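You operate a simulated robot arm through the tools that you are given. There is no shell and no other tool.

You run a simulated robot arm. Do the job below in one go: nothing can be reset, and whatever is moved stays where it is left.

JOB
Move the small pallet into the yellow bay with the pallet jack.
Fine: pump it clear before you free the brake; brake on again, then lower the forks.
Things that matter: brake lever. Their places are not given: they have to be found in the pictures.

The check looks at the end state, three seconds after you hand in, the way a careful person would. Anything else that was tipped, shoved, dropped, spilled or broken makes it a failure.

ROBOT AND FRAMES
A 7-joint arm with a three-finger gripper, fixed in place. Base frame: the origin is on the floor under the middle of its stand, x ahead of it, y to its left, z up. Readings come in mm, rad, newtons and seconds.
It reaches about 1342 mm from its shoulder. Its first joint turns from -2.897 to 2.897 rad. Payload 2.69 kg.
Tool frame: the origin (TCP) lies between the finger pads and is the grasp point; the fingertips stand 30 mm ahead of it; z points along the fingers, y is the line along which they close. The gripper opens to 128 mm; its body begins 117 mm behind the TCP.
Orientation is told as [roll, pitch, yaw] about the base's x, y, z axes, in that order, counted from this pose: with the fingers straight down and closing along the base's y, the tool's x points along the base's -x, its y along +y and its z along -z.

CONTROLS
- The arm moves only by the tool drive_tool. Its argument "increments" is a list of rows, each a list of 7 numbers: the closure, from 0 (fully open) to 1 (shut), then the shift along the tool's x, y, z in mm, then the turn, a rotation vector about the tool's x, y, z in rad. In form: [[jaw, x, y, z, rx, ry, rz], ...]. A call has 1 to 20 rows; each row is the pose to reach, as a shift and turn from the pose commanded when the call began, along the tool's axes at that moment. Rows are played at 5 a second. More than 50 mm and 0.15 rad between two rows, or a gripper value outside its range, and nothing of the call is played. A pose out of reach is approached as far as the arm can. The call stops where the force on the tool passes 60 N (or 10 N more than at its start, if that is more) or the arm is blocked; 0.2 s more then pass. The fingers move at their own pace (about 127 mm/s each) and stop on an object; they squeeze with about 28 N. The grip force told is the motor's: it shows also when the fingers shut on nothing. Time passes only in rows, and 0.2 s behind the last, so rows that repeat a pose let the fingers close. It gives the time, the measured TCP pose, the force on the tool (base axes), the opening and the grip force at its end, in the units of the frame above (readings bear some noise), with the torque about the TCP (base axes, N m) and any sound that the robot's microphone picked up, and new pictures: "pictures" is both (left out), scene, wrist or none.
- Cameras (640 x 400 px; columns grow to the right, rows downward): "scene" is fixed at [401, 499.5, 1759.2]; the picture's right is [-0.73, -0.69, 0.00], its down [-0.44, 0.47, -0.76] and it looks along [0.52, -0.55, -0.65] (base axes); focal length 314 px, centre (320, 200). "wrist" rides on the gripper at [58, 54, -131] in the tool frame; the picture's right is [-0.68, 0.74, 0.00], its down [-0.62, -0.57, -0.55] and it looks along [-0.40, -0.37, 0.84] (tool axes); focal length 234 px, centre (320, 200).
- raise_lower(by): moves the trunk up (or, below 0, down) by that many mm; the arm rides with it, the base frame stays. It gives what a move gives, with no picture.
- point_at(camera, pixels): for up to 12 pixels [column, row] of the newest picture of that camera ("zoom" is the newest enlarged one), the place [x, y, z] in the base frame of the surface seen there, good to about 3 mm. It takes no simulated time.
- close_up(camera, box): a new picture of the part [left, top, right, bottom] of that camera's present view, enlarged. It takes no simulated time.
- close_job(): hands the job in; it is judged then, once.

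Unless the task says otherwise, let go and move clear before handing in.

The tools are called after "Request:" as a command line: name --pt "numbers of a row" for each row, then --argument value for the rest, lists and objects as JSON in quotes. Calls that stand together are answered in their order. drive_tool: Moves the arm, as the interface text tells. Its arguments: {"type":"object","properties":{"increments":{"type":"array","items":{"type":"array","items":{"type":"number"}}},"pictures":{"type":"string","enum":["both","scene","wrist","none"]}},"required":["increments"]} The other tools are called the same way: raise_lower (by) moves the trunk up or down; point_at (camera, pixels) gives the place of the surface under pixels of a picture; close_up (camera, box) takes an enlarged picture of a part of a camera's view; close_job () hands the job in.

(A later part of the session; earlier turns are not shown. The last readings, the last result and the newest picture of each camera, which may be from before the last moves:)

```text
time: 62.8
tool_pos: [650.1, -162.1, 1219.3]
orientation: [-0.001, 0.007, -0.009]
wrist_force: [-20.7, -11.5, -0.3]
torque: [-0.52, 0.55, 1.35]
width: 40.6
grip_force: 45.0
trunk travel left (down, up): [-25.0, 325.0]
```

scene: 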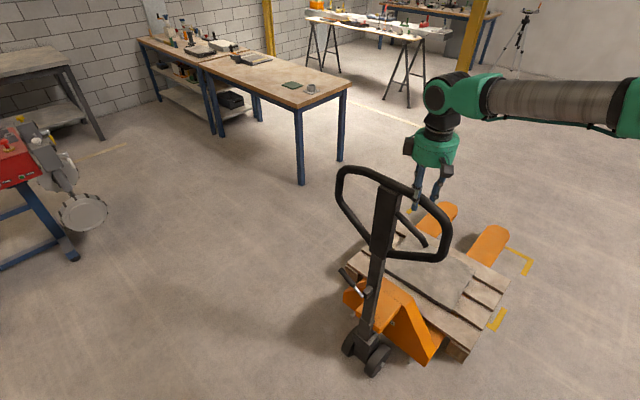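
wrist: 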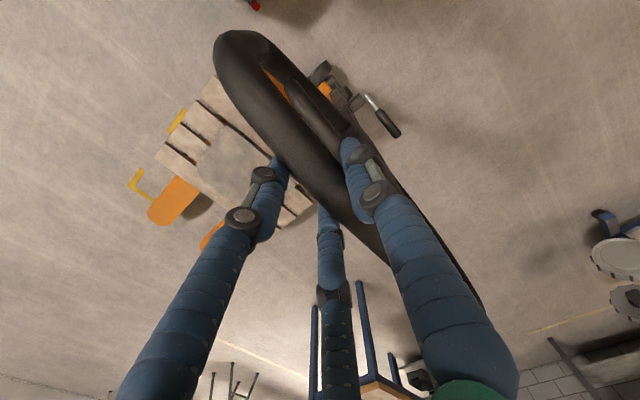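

Gripped (40.6 mm). I'll start pushing slowly toward -y and watch the force and whether the jack rolls straight.

Request:
drive_tool --pt "1 0 -4 0 0 0 0" --pt "1 0 -9 0 0 0 0" --pt "1 0 -15 0 0 0 0" --pt "1 0 -21 0 0 0 0" --pt "1 0 -27 0 0 0 0" --pt "1 0 -33 0 0 0 0" --pt "1 0 -39 0 0 0 0" --pt "1 0 -39 0 0 0 0"

Request:
point_at --camera "scene" --pixels '[[485, 250], [480, 300], [470, 320], [463, 340], [459, 356], [349, 172], [372, 172], [395, 185], [444, 225], [366, 302], [364, 318], [380, 215]]'

```text
time: 64.6
tool_pos: [651.8, -207.1, 1219.2]
orientation: [-0.002, 0.004, -0.01]
wrist_force: [-31.5, -15.3, -13.5]
torque: [-0.87, 0.46, 1.46]
width: 40.7
grip_force: 44.7
trunk travel left (down, up): [-25.0, 325.0]
```

scene: 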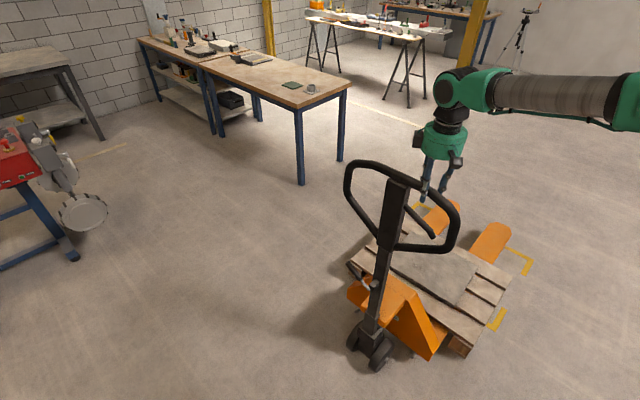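
wrist: 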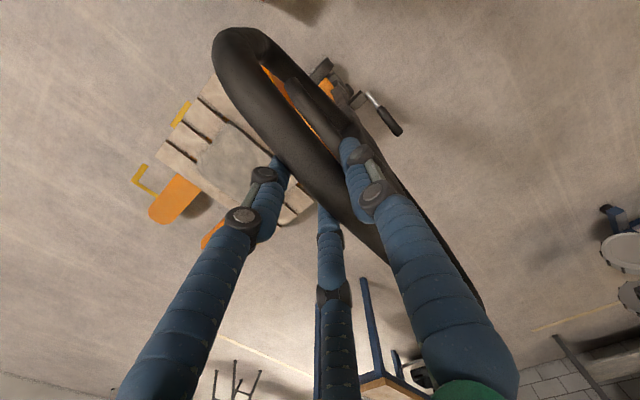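

```text
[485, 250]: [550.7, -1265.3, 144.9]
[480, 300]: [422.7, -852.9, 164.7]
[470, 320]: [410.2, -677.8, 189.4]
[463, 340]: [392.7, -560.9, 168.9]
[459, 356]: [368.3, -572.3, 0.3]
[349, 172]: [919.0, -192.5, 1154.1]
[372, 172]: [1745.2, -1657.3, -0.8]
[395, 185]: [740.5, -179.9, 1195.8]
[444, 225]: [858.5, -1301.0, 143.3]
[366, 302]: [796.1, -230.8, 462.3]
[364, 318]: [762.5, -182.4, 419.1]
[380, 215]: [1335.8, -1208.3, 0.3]
```

The jack rolls easily (mast head went from y=-146 to -180) and the force stays near the baseline. I'll relieve the x force a little and push on about 150 mm.

Request:
drive_tool --pt "1 1 -5 0 0 0 0" --pt "1 2 -12 0 0 0 0" --pt "1 3 -20 0 0 0 0" --pt "1 3 -29 0 0 0 0" --pt "1 3 -39 0 0 0 0" --pt "1 3 -50 0 0 0 0" --pt "1 3 -61 0 0 0 0" --pt "1 3 -72 0 0 0 0" --pt "1 3 -83 0 0 0 0" --pt "1 3 -94 0 0 0 0" --pt "1 3 -105 0 0 0 0" --pt "1 3 -116 0 0 0 0" --pt "1 3 -126 0 0 0 0" --pt "1 3 -135 0 0 0 0" --pt "1 3 -142 0 0 0 0" --pt "1 3 -147 0 0 0 0" --pt "1 3 -150 0 0 0 0" --pt "1 3 -150 0 0 0 0"

```text
time: 68.4
tool_pos: [651.1, -354.8, 1220.0]
orientation: [-0.001, 0.003, -0.008]
wrist_force: [40.9, 0.8, 9.8]
torque: [-0.31, -1.01, 1.09]
width: 40.6
grip_force: 44.7
trunk travel left (down, up): [-25.0, 325.0]
```

scene: 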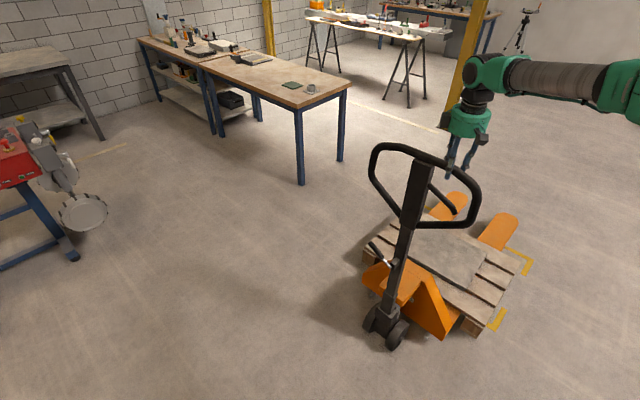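
wrist: 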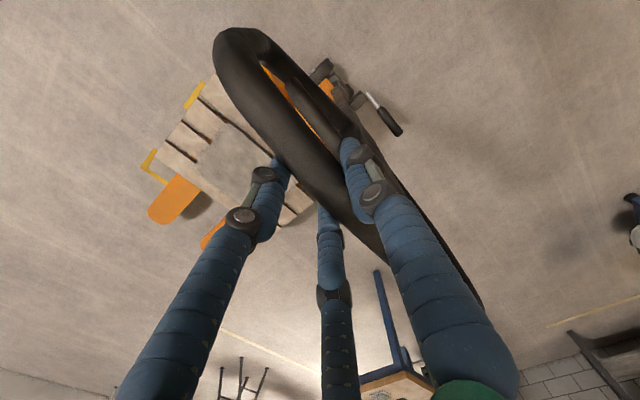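

The jack rolled another ~150 mm; the x force flipped to +41 N, so I over-corrected by about 1.5 mm. I'll check straightness from pallet and mast points.

Request:
close_up --camera "scene" --box '[350, 130, 550, 350]'

Request:
point_at --camera "scene" --pixels '[[480, 332], [478, 328], [370, 263], [375, 262], [522, 263], [518, 262], [379, 146], [400, 151], [440, 163], [405, 230], [395, 290], [500, 240]]'

```text
1.82 times, centred on (450, 240) of scene
```

zoom: 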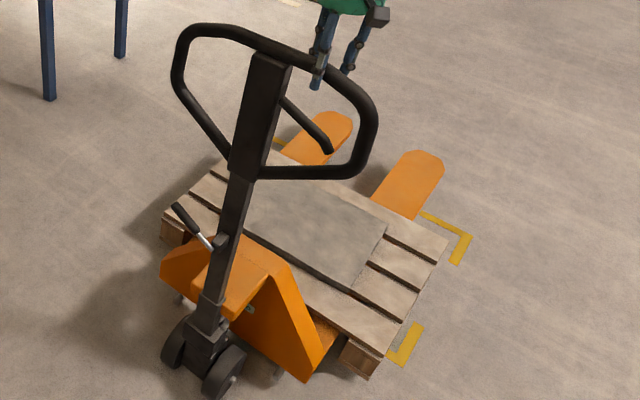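

```text
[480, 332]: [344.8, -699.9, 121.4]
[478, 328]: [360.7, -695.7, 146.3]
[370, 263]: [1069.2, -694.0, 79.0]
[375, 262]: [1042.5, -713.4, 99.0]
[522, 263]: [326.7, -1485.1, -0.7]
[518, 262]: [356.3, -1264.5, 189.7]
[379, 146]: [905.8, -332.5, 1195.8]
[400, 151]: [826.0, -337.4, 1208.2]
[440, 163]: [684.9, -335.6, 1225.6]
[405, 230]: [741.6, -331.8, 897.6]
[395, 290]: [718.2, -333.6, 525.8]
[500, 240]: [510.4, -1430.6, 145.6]
```

The pallet's near face is at y≈-698 at both ends, so it is rolling straight; about 224 mm remains to centre it (near edge target ≈-922). I'll push 204 mm more and then fine-tune.

Request:
drive_tool --pt "1 -1 -5 0 0 0 0" --pt "1 -1.5 -12 0 0 0 0" --pt "1 -1.5 -20 0 0 0 0" --pt "1 -1.5 -30 0 0 0 0" --pt "1 -1.5 -41 0 0 0 0" --pt "1 -1.5 -53 0 0 0 0" --pt "1 -1.5 -65 0 0 0 0" --pt "1 -1.5 -77 0 0 0 0" --pt "1 -1.5 -89 0 0 0 0" --pt "1 -1.5 -101 0 0 0 0" --pt "1 -1.5 -113 0 0 0 0" --pt "1 -1.5 -125 0 0 0 0" --pt "1 -1.5 -137 0 0 0 0" --pt "1 -1.5 -149 0 0 0 0" --pt "1 -1.5 -161 0 0 0 0" --pt "1 -1.5 -173 0 0 0 0" --pt "1 -1.5 -184 0 0 0 0" --pt "1 -1.5 -193 0 0 0 0" --pt "1 -1.5 -200 0 0 0 0" --pt "1 -1.5 -204 0 0 0 0"

```text
time: 72.2
tool_pos: [649.4, -549.9, 1219.6]
orientation: [-0.007, -0.001, -0.009]
wrist_force: [21.8, -14.3, -7.5]
torque: [-0.68, -1.62, 1.24]
width: 40.4
grip_force: 45.4
trunk travel left (down, up): [-25.0, 325.0]
stopped in row 19: the force on the tool passed its limit at 61 N (the readings are from after the stop); the commanded pose is now the measured one
```

scene: 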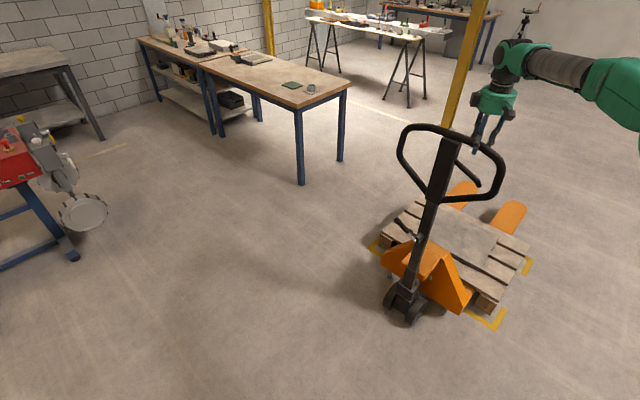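
wrist: 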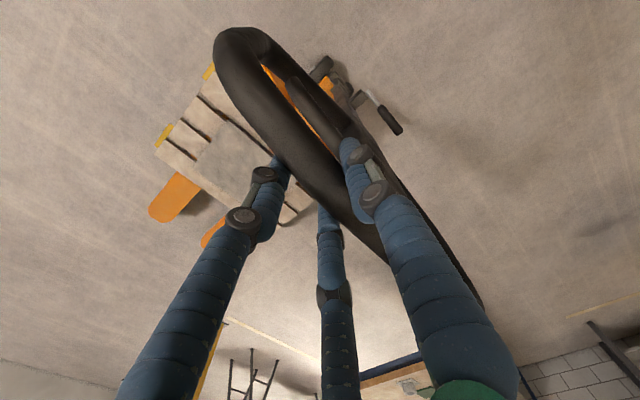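

The push stopped near its end at y≈-550 on a force peak (mostly sideways in x). I'll measure the pallet and bay positions now.

Request:
close_up --camera "scene" --box '[360, 160, 560, 340]'

Request:
point_at --camera "zoom" --pixels '[[280, 322], [283, 300], [268, 306], [60, 178], [70, 160], [374, 190], [382, 182], [340, 245], [120, 95], [378, 234], [318, 320], [42, 190]]'

```text
2.22 times, centred on (460, 250) of scene
```

zoom: 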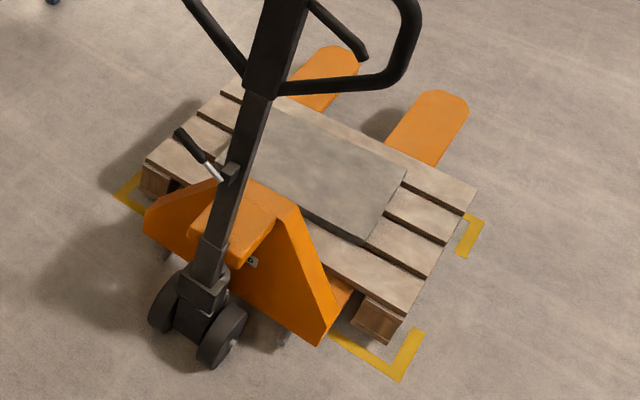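

```text
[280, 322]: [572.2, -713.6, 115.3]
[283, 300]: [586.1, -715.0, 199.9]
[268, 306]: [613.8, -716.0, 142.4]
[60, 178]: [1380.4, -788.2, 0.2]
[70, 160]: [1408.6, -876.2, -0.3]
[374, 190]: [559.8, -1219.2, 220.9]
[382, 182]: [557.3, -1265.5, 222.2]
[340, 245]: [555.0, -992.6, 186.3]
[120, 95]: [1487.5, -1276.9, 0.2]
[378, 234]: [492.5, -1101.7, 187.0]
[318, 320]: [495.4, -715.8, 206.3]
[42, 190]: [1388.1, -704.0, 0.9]
```

Request:
point_at --camera "zoom" --pixels '[[385, 341], [402, 312], [354, 320], [148, 160], [145, 190], [155, 194], [476, 190], [472, 185], [398, 379], [340, 338], [118, 198], [136, 172]]'

Request:
point_at --camera "zoom" --pixels '[[396, 325], [388, 362], [422, 332], [483, 222], [462, 256], [468, 212], [402, 346], [140, 210], [448, 160], [428, 92], [340, 48], [405, 300]]'

```text
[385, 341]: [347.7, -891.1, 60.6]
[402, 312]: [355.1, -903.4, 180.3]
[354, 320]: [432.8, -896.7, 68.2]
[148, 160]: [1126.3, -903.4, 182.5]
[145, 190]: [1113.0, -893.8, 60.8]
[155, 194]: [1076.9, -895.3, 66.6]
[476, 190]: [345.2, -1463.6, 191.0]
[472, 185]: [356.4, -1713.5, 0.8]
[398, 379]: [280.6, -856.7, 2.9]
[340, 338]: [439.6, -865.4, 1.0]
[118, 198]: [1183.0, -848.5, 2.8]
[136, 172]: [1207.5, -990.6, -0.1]
```

```text
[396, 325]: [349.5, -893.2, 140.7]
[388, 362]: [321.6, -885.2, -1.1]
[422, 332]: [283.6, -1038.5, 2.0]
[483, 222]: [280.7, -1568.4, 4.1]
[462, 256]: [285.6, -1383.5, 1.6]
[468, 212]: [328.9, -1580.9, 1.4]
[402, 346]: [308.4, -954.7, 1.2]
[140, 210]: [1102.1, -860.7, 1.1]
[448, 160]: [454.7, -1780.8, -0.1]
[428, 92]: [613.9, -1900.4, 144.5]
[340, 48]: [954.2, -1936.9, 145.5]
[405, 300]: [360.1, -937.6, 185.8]
```

The pallet's near face is at y≈-892 and the far edge ≈-1468, already between the lines (≈-872 to -1555), and straight. I'll push 32 mm further to centre it.

Request:
drive_tool --pt "1 -0.5 -3 0 0 0 0" --pt "1 -1 -7 0 0 0 0" --pt "1 -1 -12 0 0 0 0" --pt "1 -1 -17 0 0 0 0" --pt "1 -1 -22 0 0 0 0" --pt "1 -1 -26 0 0 0 0" --pt "1 -1 -30 0 0 0 0" --pt "1 -1 -32 0 0 0 0" --pt "1 -1 -32 0 0 0 0" --pt "1 -1 -32 0 0 0 0"

Request:
close_up --camera "scene" --box '[360, 160, 560, 340]'

```text
time: 74.5
tool_pos: [650.1, -581.3, 1220.9]
orientation: [-0.005, 0.0, -0.011]
wrist_force: [14.3, -4.4, -23.1]
torque: [-0.79, -0.5, 1.35]
width: 40.4
grip_force: 44.4
trunk travel left (down, up): [-25.0, 325.0]
```

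scene: 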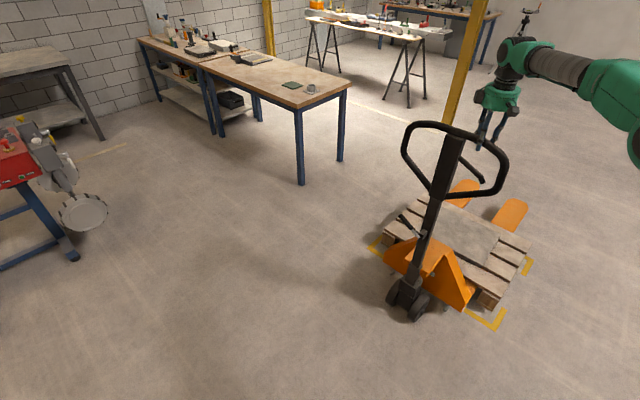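
wrist: 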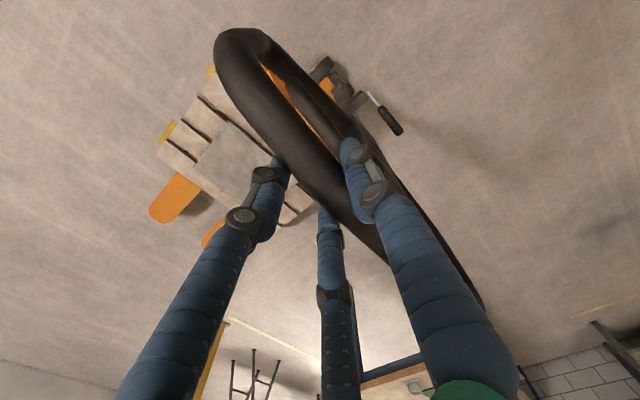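

```text
2.22 times, centred on (460, 250) of scene
```

zoom: 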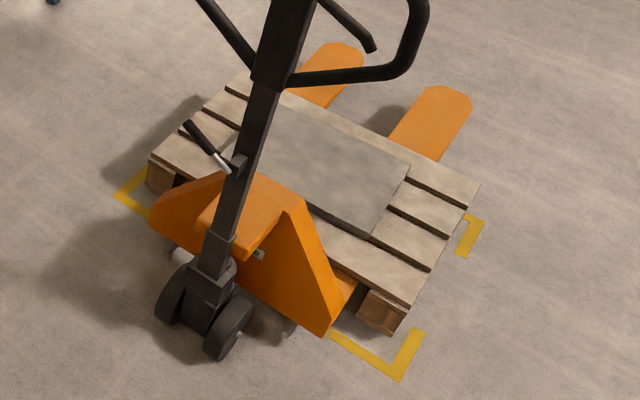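

Request:
point_at --camera "zoom" --pixels '[[389, 333], [362, 315], [400, 320], [150, 185], [162, 190], [152, 160], [480, 185], [476, 190], [406, 305], [398, 379], [483, 222], [470, 214]]'

Request:
point_at --camera "zoom" --pixels '[[240, 165], [230, 160], [222, 165], [215, 158], [205, 145], [190, 127], [185, 123], [235, 200], [220, 250], [300, 20], [275, 55], [372, 48]]'

```text
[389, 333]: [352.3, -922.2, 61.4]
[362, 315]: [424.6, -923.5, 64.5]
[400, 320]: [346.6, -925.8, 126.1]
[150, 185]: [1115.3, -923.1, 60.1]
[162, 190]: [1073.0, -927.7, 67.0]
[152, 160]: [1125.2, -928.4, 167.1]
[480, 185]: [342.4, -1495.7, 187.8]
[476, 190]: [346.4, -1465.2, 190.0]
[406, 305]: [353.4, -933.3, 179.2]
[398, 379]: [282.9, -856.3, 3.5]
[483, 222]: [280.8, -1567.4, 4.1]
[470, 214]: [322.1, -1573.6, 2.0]
```

```text
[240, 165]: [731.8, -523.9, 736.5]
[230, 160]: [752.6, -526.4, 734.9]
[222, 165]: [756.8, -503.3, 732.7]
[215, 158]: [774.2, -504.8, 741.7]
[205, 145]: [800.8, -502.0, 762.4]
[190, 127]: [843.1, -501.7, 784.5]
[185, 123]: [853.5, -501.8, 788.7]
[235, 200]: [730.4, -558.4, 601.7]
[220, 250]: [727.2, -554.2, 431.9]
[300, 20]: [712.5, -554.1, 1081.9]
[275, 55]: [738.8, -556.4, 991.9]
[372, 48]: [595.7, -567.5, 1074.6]
```

The pallet now sits centred between the bay lines (near face -924, far edge ≈-1497, straight). Next I'll let go of the bar gently and rise clear so I can reset the brake lever, whose tip is now at (853,-502,789).

Request:
drive_tool --pt "0.6 0 0 0 0 0 0" --pt "0 0 0 0 0 0 0" --pt "0 0 0 0 0 0 0" --pt "0 0 0 -40 0 0 0" --pt "0 0 0 -80 0 0 0" --pt "0 0 0 -120 0 0 0" --pt "0 0 40 -130 0 0 0" --pt "0 0 85 -130 0 0 0" --pt "0 0 130 -130 0 0 0" --pt "0 0 175 -130 0 0 0" --pt "0 0 220 -130 0 0 0" --pt "0 0 265 -130 0 0 0" --pt "0 0 300 -130 0 0 0"

```text
time: 77.2
tool_pos: [649.4, -280.7, 1349.8]
orientation: [-0.008, 0.0, -0.01]
wrist_force: [-0.4, -0.2, 1.1]
torque: [0.02, -0.01, 0.01]
width: 128.0
grip_force: 0.0
trunk travel left (down, up): [-25.0, 325.0]
```

scene: 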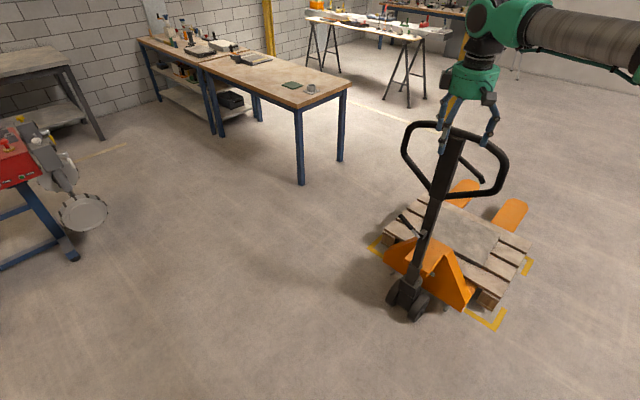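
wrist: 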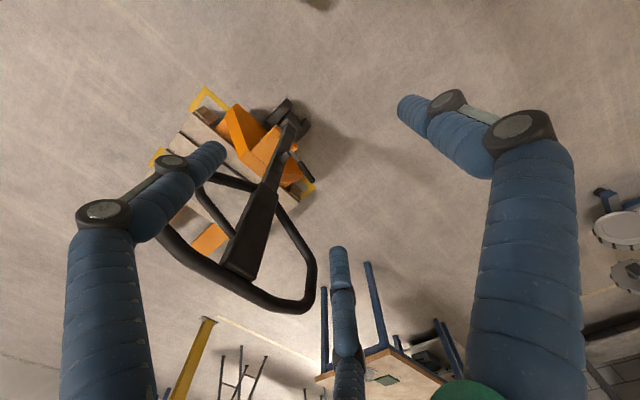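

The jack stayed put. I'll bring the hand down on the +y side beyond the lever's tip (x≈900), with fingers shut as a probe and tilted 0.7 rad.

Request:
drive_tool --pt "0.3 -21 -4 33 0.058 0 0" --pt "0.6 -42 -8 67 0.117 0 0" --pt "1 -62 -12 100 0.175 0 0" --pt "1 -83 -17 133 0.233 0 0" --pt "1 -104 -21 167 0.292 0 0" --pt "1 -125 -25 200 0.35 0 0" --pt "1 -146 -29 233 0.408 0 0" --pt "1 -167 -33 267 0.467 0 0" --pt "1 -187 -37 300 0.525 0 0" --pt "1 -208 -42 333 0.583 0 0" --pt "1 -229 -46 367 0.642 0 0" --pt "1 -250 -50 400 0.7 0 0" --pt "1 -250 -50 400 0.7 0 0"

```text
time: 80.0
tool_pos: [900.3, -337.1, 949.3]
orientation: [-0.706, 0.0, -0.009]
wrist_force: [0.4, 0.3, -1.8]
torque: [-0.08, 0.02, -0.02]
width: 2.1
grip_force: 27.8
trunk travel left (down, up): [-25.0, 325.0]
```

scene: 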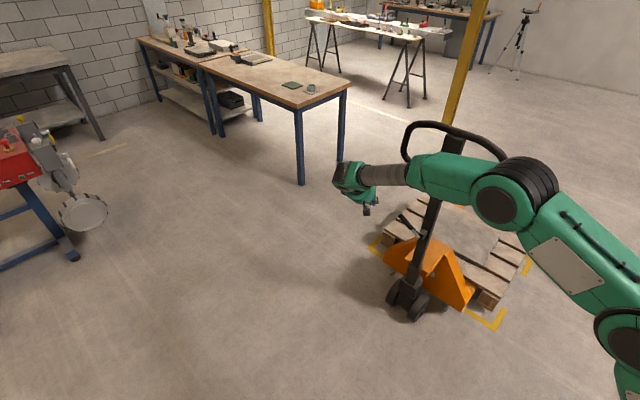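
wrist: 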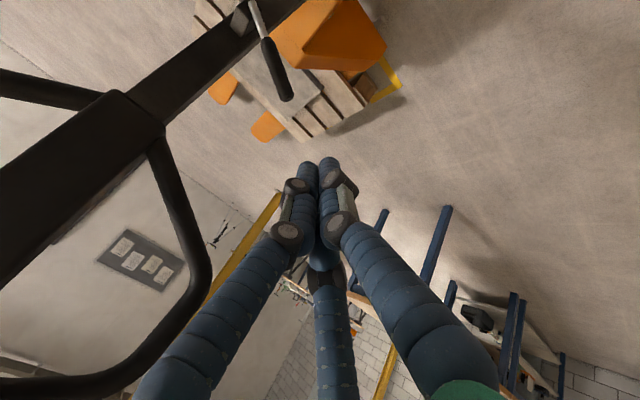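

The shut fingers are at (900,-337,949) and the lever shows at wrist (272,65) with its tip at (287,97). I'll measure it precisely.

Request:
point_at --camera "wrist" --pixels '[[253, 10], [260, 30], [268, 52], [276, 72], [284, 92], [288, 98], [240, 18], [305, 165], [325, 165], [318, 175]]'

Request:
close_up --camera "wrist" --box '[200, 0, 400, 200]'

```text
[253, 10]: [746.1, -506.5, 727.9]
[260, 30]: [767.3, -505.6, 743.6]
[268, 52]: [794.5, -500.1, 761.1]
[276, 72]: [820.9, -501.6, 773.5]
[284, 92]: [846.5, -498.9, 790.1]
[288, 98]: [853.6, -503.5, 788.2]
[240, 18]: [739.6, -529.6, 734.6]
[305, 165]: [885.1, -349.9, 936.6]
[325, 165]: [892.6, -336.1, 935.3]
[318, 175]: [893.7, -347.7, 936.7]
```

```text
2.00 times, centred on (300, 100) of wrist
```

zoom: 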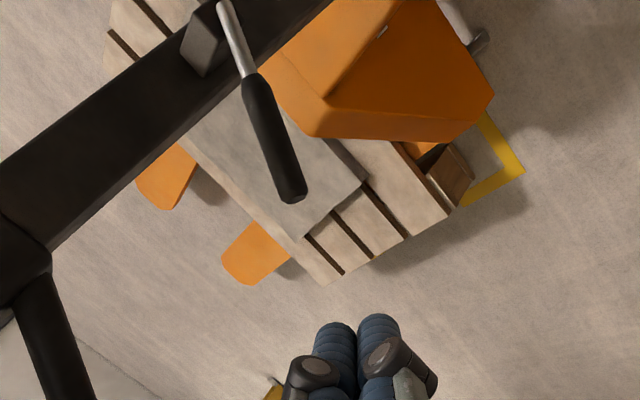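

The lever axis runs from the pivot near (741,719) at about 1.04 rad tilt, centred on y≈-505. I'll slide the probe in along its own axis to a spot right of and below the lever tip.

Request:
drive_tool --pt "1 -1 4 40 0 0 0" --pt "1 -2 8 80 0 0 0" --pt "1 -3 12 120 0 0 0" --pt "1 -4 16 160 0 0 0" --pt "1 -5 20 200 0 0 0" --pt "1 -5 24 240 0 0 0" --pt "1 -5 27 278 0 0 0" --pt "1 -5 27 278 0 0 0"

```text
time: 81.8
tool_pos: [907.0, -493.6, 718.5]
orientation: [-0.708, 0.0, -0.009]
wrist_force: [-0.7, -0.7, 0.0]
torque: [-0.07, -0.04, 0.01]
width: 2.0
grip_force: 27.2
trunk travel left (down, up): [-25.0, 325.0]
```

scene: 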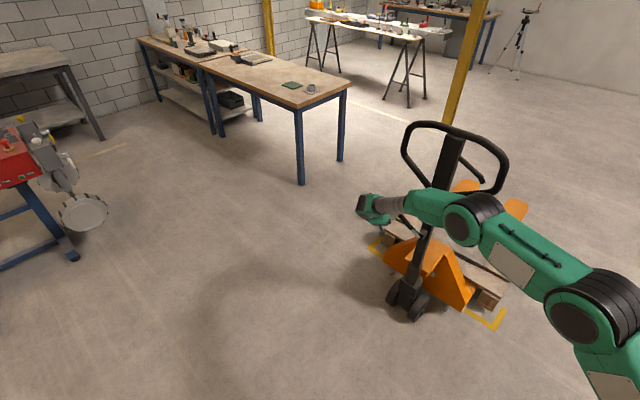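
wrist: 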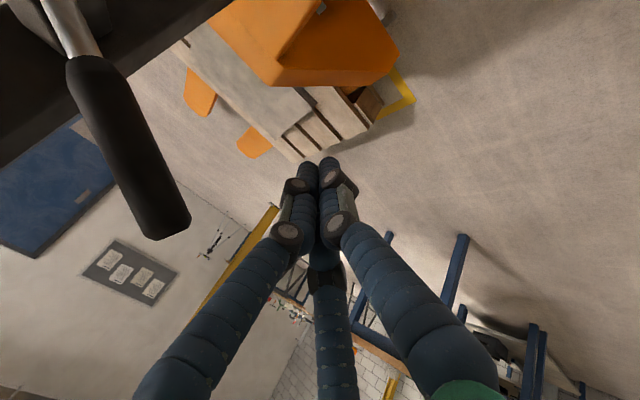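

The probe is right of and below the lever tip at (907,-494,718). I'll move under the lever and lift it along its arc to roughly 0.6 rad, watching the force.

Request:
drive_tool --pt "1 30 -9 -8 0 0 0" --pt "1 58.7 -17.5 -15.7 0 0 0" --pt "1 60.5 -23 -22 0 0 0" --pt "1 62.3 -28.4 -28.6 0 0 0" --pt "1 65 -33 -34 0 0 0" --pt "1 67.6 -37.7 -39.4 0 0 0" --pt "1 71.5 -42.3 -44.9 0 0 0" --pt "1 75.4 -47 -50.3 0 0 0" --pt "1 80.3 -51.1 -55.1 0 0 0" --pt "1 85.2 -55.2 -59.9 0 0 0"

```text
time: 84.0
tool_pos: [817.8, -498.1, 803.7]
orientation: [-0.706, -0.001, -0.009]
wrist_force: [0.6, 0.5, 0.2]
torque: [0.01, 0.02, -0.03]
width: 2.4
grip_force: 28.1
trunk travel left (down, up): [-25.0, 325.0]
```

scene: 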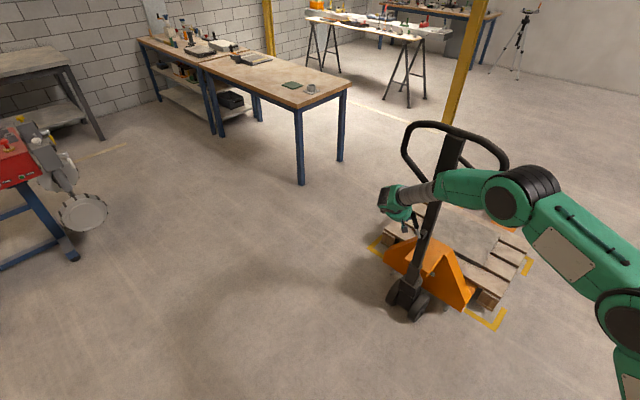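
wrist: 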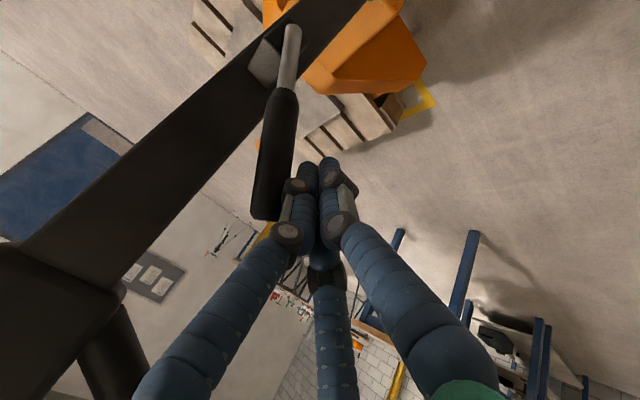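

The lever appears to be following the probe (wrist (290,40) to (265,210)). I'll measure its tilt.

Request:
point_at --camera "wrist" --pixels '[[291, 40], [289, 60], [284, 90], [280, 120], [274, 150], [268, 180], [264, 208], [305, 170], [325, 165], [295, 185]]'

```text
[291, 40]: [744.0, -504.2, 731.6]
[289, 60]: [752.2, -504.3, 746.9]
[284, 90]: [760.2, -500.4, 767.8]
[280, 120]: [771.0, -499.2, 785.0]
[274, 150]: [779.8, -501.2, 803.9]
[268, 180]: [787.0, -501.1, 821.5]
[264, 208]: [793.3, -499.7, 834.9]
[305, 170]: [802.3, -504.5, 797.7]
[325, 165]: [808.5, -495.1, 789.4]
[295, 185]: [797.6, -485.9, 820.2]
```

The lever is now at about 0.44 rad. I'll keep pushing it up along the arc to vertical, pressing lightly against its stop.

Request:
drive_tool --pt "1 6 -2.9 -3.4 0 0 0" --pt "1 11.9 -5.8 -6.8 0 0 0" --pt "1 18.6 -8.7 -10.2 0 0 0" --pt "1 25.3 -11.5 -13.5 0 0 0" --pt "1 30 -13 -15.2 0 0 0" --pt "1 34.8 -14.5 -16.9 0 0 0" --pt "1 38 -15.2 -17.8 0 0 0" --pt "1 40 -15.8 -18.5 0 0 0" --pt "1 40 -15.8 -18.5 0 0 0"

Request:
point_at --camera "wrist" --pixels '[[303, 60], [300, 80], [295, 100], [290, 120], [284, 140], [278, 160], [270, 180], [262, 200], [255, 210], [325, 165]]'

```text
time: 86.0
tool_pos: [777.3, -497.5, 827.3]
orientation: [-0.706, 0.001, -0.01]
wrist_force: [0.1, -0.3, 0.1]
torque: [-0.01, -0.01, 0.05]
width: 2.1
grip_force: 27.8
trunk travel left (down, up): [-25.0, 325.0]
```

scene: 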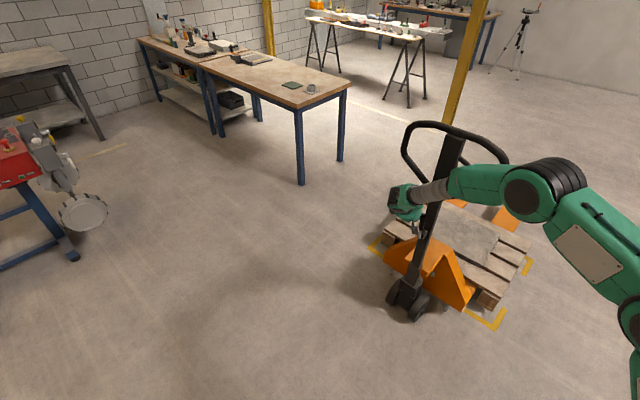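
wrist: 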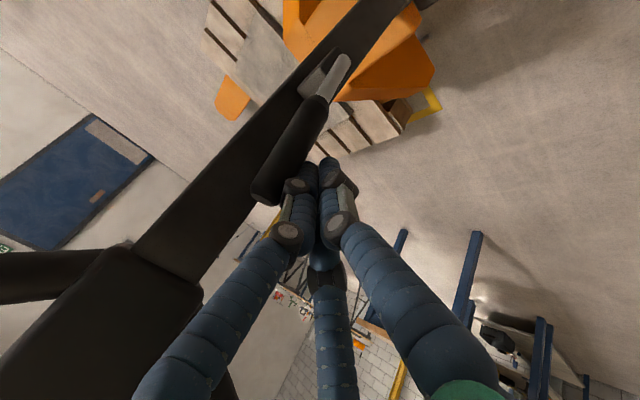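

```text
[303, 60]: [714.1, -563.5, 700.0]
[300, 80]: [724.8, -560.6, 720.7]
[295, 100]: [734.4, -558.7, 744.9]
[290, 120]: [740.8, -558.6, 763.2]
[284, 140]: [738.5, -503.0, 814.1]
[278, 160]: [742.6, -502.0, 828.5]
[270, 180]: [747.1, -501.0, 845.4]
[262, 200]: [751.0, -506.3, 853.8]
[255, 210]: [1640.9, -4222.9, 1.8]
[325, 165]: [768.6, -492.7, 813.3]
```

The lever is close to vertical now. I'll measure its centre line.

Request:
point_at --camera "wrist" --pixels '[[343, 65], [335, 82], [325, 102], [315, 120], [305, 137], [295, 152], [285, 170], [275, 187], [268, 195], [318, 80]]'

Request:
close_up --camera "wrist" --box '[230, 40, 390, 240]'

```text
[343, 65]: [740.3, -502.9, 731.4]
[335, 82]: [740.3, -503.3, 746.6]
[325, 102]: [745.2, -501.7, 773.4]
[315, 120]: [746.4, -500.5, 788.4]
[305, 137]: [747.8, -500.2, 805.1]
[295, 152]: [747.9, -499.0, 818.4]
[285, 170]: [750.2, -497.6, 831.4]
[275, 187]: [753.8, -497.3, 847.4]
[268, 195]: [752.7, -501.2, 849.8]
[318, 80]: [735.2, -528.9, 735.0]
```

```text
2.00 times, centred on (310, 140) of wrist
```

zoom: 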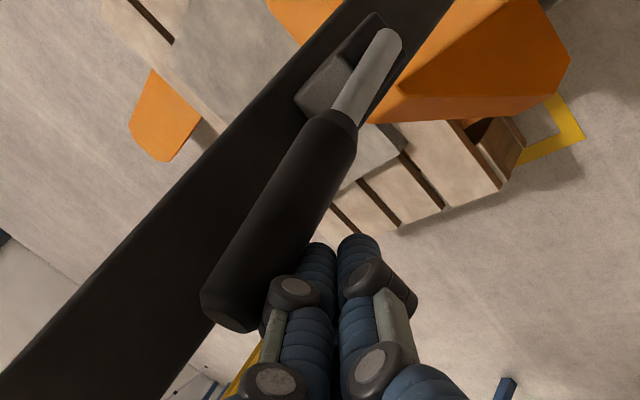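

The lever leans about 0.11 rad still. I'll push roughly 14 mm more in -x until it meets its stop.

Request:
drive_tool --pt "1 4 -0.3 -0.4 0 0 0" --pt "1 8 -0.5 -0.6 0 0 0" --pt "1 11 -0.6 -0.7 0 0 0" --pt "1 14 -0.6 -0.7 0 0 0" --pt "1 14 -0.6 -0.7 0 0 0"

Request:
point_at --camera "wrist" --pixels '[[350, 70], [343, 82], [333, 100], [323, 117], [313, 133], [303, 148], [293, 162], [283, 176], [275, 187], [318, 80]]'

```text
time: 87.2
tool_pos: [765.1, -496.7, 828.5]
orientation: [-0.706, -0.001, -0.009]
wrist_force: [19.0, 4.1, -1.4]
torque: [0.04, -0.16, 0.21]
width: 2.2
grip_force: 28.1
trunk travel left (down, up): [-25.0, 325.0]
```

scene: 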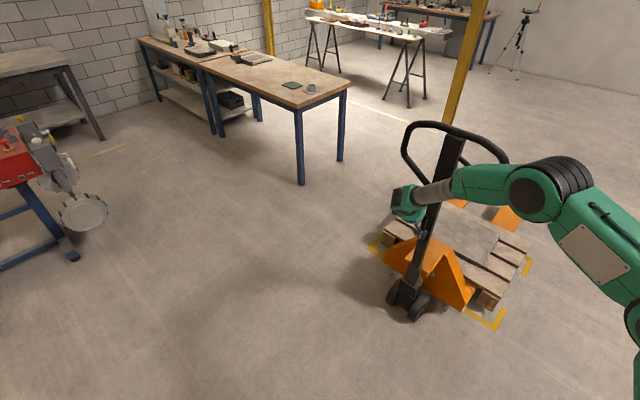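
wrist: 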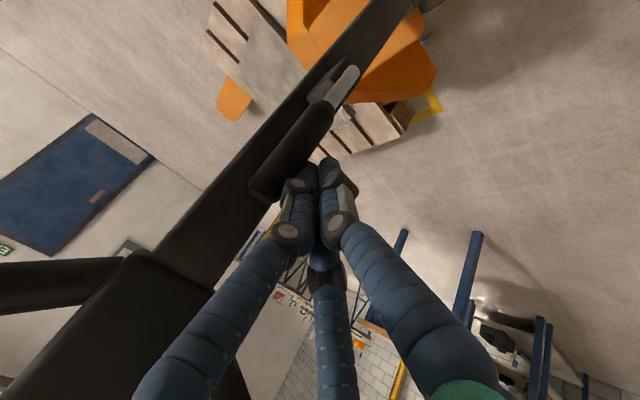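

```text
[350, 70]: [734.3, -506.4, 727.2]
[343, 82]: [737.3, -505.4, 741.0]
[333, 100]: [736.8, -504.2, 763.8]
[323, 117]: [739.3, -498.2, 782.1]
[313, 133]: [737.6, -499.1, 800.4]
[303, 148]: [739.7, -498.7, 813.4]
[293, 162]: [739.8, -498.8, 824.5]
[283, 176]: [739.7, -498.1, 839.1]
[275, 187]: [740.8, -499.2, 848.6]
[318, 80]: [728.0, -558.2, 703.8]
```

The lever is vertical again (x 737–740 along its length) with 19 N at the stop, so the brake is on. I'll back the probe off to +x, withdraw, and head for the lowering lever in the handle loop.

Request:
drive_tool --pt "1 -15 0 0 0 0 0" --pt "1 -40 0 0 0 0 0" --pt "1 -50 0 -30 0 0 0" --pt "1 -50 0 -70 0 0 0" --pt "1 -50 0 -110 0 0 0" --pt "1 -50 0 -150 0 0 0" --pt "1 -50 0 -190 0 0 0" --pt "0.7 -20 -5 -225 0.03 0 0" --pt "0.4 20 -15 -240 0.06 0 0" --pt "0.2 60 -30 -255 0.09 0 0" --pt "0 100 -45 -270 0.1 0 0" --pt "0 140 -60 -280 0.1 0 0"

```text
time: 89.8
tool_pos: [625.6, -359.2, 1077.2]
orientation: [-0.806, 0.0, -0.008]
wrist_force: [0.9, -0.2, -0.2]
torque: [-0.04, 0.08, -0.1]
width: 128.1
grip_force: 0.1
trunk travel left (down, up): [-25.0, 325.0]
```

scene: 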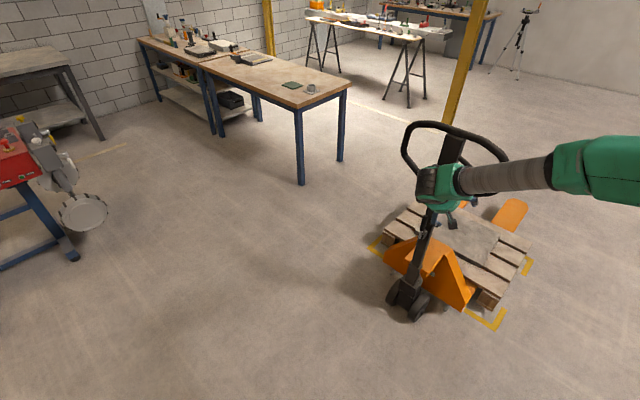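
wrist: 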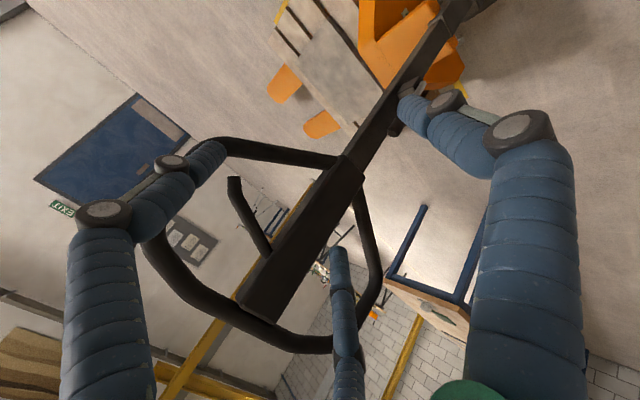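

The brake lever is left upright, and the lowering lever is visible at wrist from (235,182) (tip) to (266,250) (root). I'll measure it and the surrounding loop.

Request:
point_at --camera "wrist" --pixels '[[235, 180], [237, 190], [243, 205], [250, 220], [258, 235], [265, 248], [270, 148], [300, 155], [235, 145], [170, 275], [215, 315], [300, 250]]'

Request:
close_up --camera "wrist" --box '[140, 110, 400, 370]'

Request:
point_at --camera "scene" --pixels '[[405, 130], [425, 123], [450, 127], [480, 138], [503, 158], [455, 145], [450, 160], [424, 235], [520, 245], [500, 270], [440, 235], [490, 298]]'

```text
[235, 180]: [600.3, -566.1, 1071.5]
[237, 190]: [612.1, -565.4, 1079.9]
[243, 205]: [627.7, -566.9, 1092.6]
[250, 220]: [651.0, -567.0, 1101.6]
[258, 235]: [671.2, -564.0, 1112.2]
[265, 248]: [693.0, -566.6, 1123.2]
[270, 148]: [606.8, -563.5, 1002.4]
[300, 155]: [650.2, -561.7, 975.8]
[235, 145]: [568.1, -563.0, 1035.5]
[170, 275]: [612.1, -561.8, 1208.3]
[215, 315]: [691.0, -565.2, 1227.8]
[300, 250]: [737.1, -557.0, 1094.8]
```

```text
1.54 times, centred on (270, 240) of wrist
```

zoom: 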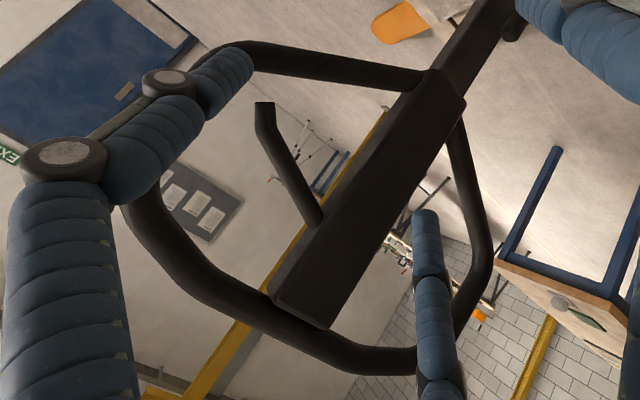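

```text
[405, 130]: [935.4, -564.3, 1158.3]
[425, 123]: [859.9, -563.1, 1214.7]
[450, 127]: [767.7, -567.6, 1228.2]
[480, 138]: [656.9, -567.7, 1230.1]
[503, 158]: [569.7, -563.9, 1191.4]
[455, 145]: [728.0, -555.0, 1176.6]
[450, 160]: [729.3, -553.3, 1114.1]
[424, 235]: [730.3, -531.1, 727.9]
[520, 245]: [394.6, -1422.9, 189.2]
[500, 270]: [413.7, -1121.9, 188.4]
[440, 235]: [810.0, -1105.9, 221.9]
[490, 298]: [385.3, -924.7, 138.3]
```

The lowering lever runs from (600,-574,1071) up to (693,-574,1123), with about 64 mm of space below it. I'll line the hand up with it, opening about 110 mm, stopping 110 mm short.

Request:
drive_tool --pt "0.14 -0.6 -41 7 0 0 0" --pt "0.14 -1.2 -81 14 0 0 0" --pt "0.14 -1.8 -122 21 0 0 0" --pt "0.14 -2.4 -163 28 0 0 0" --pt "0.14 -2.4 -163 28 0 0 0"

Request:
close_up --camera "wrist" --box '[160, 60, 420, 320]'

```text
time: 91.0
tool_pos: [625.0, -492.3, 1178.4]
orientation: [-0.805, 0.001, -0.007]
wrist_force: [-0.4, -0.2, 0.0]
torque: [-0.01, -0.03, 0.03]
width: 110.2
grip_force: 0.1
trunk travel left (down, up): [-25.0, 325.0]
```

scene: 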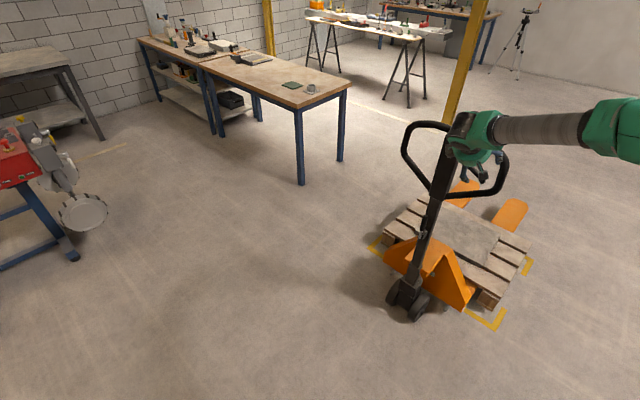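
wrist: 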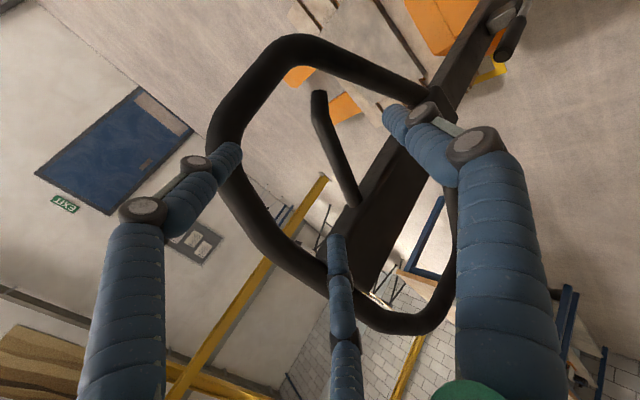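

```text
1.54 times, centred on (290, 190) of wrist
```

zoom: 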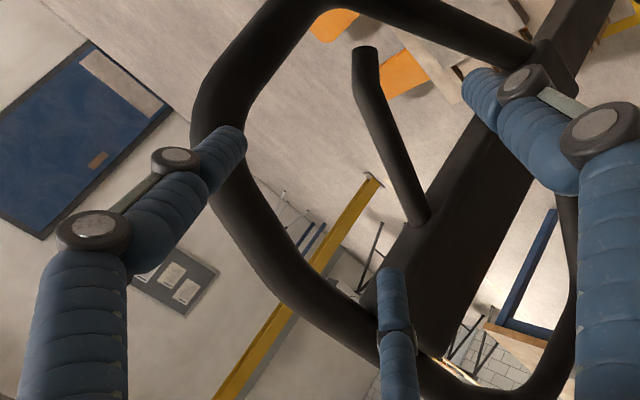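

The lever is centred ahead at wrist (335,145). I'll narrow the opening to about 96 mm, shift slightly to x=630 and advance so the fingers straddle the lever.

Request:
drive_tool --pt "0.25 -3 0 15 0 0 0" --pt "0.25 -5 0.5 40 0 0 0" --pt "0.25 -5 1 65 0 0 0" --pt "0.25 -5 1.2 90 0 0 0" --pt "0.25 -5 1.4 111 0 0 0" --pt "0.25 -5 1.4 111 0 0 0"

Request:
close_up --camera "wrist" --box '[200, 80, 440, 300]'

```text
time: 92.5
tool_pos: [629.6, -573.8, 1102.5]
orientation: [-0.806, -0.001, -0.01]
wrist_force: [-7.2, -6.5, 14.6]
torque: [-0.02, -0.83, -0.37]
width: 102.3
grip_force: 2.1
trunk travel left (down, up): [-25.0, 325.0]
```

scene: 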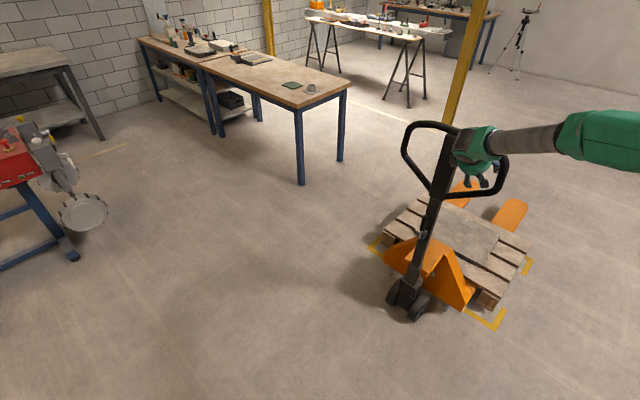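
wrist: 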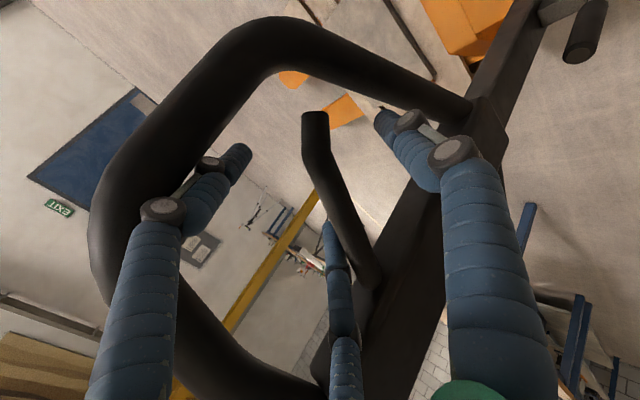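

```text
1.82 times, centred on (320, 190) of wrist
```

zoom: 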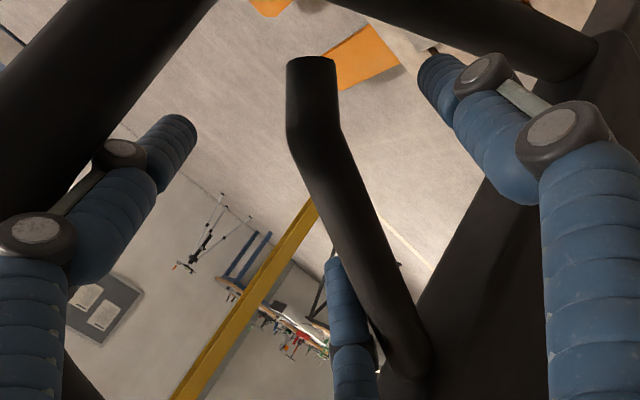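

One finger is touching the lever's root end because the lever slopes about 29°, so I should turn the hand about its axis to match. I'll retreat 60 mm, turn 0.38 rad, and check the fork height hasn't changed.

Request:
drive_tool --pt "0.25 0 0 -25 0 0 0" --pt "0.25 0 0 -60 0 0 0" --pt "0.25 0 0 -60 0 0 0.13" --pt "0.25 0 0 -60 0 0 0.26" --pt "0.25 0 0 -60 0 0 0.38" --pt "0.25 0 0 -60 0 0 0.38"

Request:
point_at --camera "scene" --pixels '[[515, 210], [505, 220], [465, 190], [470, 240], [500, 270], [490, 285], [440, 215], [480, 182], [460, 185]]'

Request:
close_up --camera "wrist" --box '[180, 60, 440, 300]'

```text
time: 93.8
tool_pos: [632.0, -527.4, 1142.7]
orientation: [-0.77, -0.272, -0.279]
wrist_force: [-0.1, 0.3, 0.7]
torque: [0.03, 0.03, -0.01]
width: 96.1
grip_force: 0.1
trunk travel left (down, up): [-25.0, 325.0]
```

scene: 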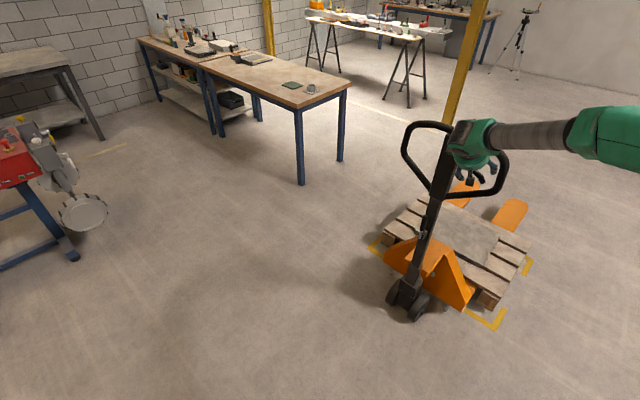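
wrist: 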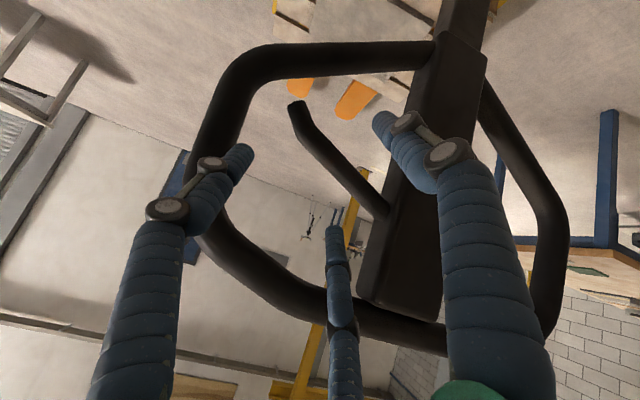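

```text
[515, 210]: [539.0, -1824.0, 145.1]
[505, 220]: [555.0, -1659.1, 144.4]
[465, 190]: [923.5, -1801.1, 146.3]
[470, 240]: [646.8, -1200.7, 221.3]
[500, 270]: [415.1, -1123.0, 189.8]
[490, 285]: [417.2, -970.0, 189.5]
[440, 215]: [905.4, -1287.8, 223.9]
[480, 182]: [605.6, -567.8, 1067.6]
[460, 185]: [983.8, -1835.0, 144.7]
```

```text
1.67 times, centred on (310, 180) of wrist
```

zoom: 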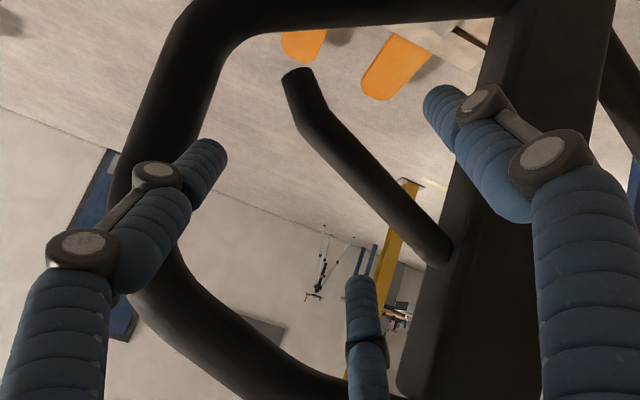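

Forks still hold at 145 mm. The lever now lies parallel to the finger line; I'll advance 60 mm and close on it gently.

Request:
drive_tool --pt "0.25 0 0 22 0 0 0" --pt "0.25 0 0 44 0 0 0" --pt "0.25 0 0 60 0 0 0" --pt "0.25 0 0 60 0 0 0"

Request:
close_up --camera "wrist" --box '[180, 60, 440, 300]'

```text
time: 94.8
tool_pos: [630.7, -571.3, 1101.0]
orientation: [-0.77, -0.272, -0.281]
wrist_force: [0.4, 1.0, 0.5]
torque: [-0.01, 0.04, -0.06]
width: 95.8
grip_force: 0.0
trunk travel left (down, up): [-25.0, 325.0]
```

scene: 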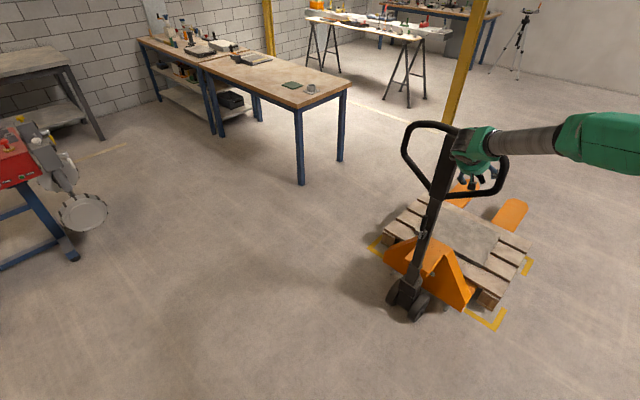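
wrist: 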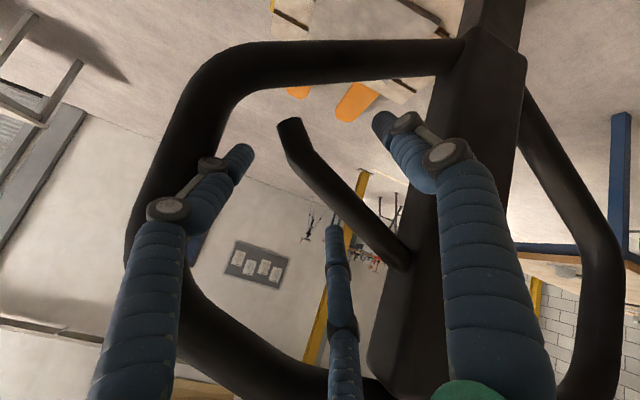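

```text
1.67 times, centred on (310, 180) of wrist
```

zoom: 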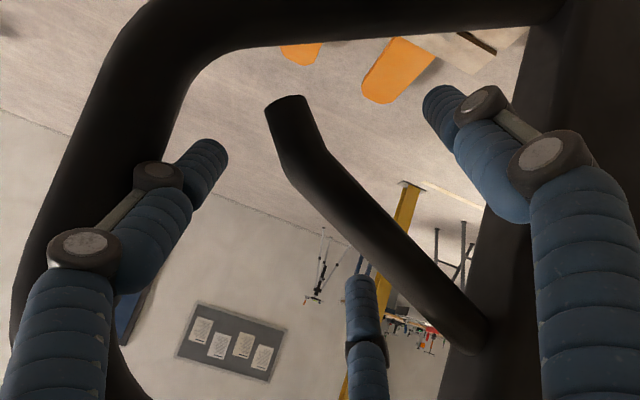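

No contact; the lever lies between the fingers at wrist (335,185). I'll close partway to cage it.

Request:
drive_tool --pt "0.4 0 0 0 0 0 0" --pt "0.55 0 0 0 0 0 0" --pt "0.65 0 0 0 0 0 0" --pt "0.7 0 0 0 0 0 0" --pt "0.7 0 0 0 0 0 0"

Request:
point_at --camera "scene" --pixels '[[515, 210], [505, 220], [500, 270], [490, 285]]'

```text
time: 96.0
tool_pos: [629.7, -571.0, 1100.2]
orientation: [-0.77, -0.271, -0.28]
wrist_force: [-3.0, -2.8, 1.8]
torque: [-0.05, 0.04, 0.02]
width: 40.5
grip_force: 1.5
trunk travel left (down, up): [-25.0, 325.0]
```

scene: 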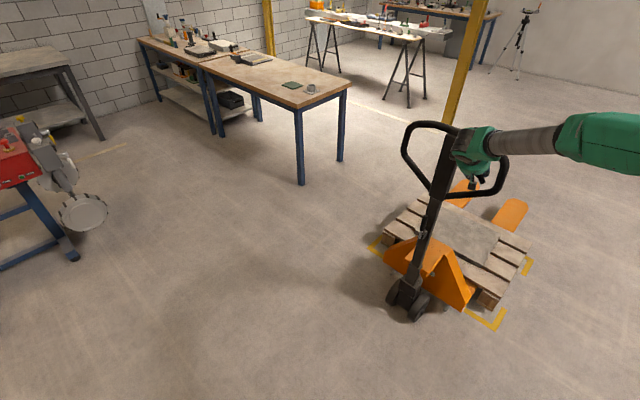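
wrist: 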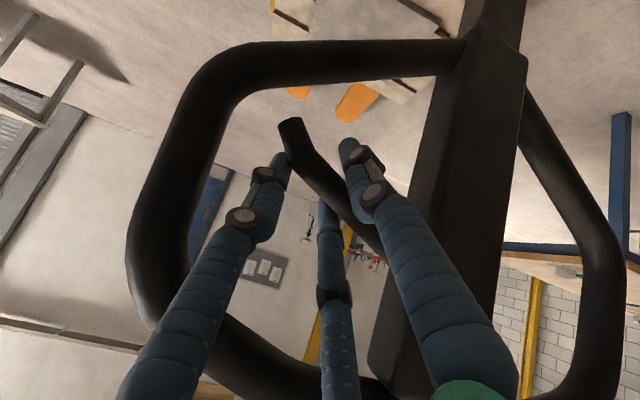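

```text
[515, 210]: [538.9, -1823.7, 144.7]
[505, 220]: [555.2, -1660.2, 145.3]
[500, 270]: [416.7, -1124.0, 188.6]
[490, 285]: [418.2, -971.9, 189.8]
```

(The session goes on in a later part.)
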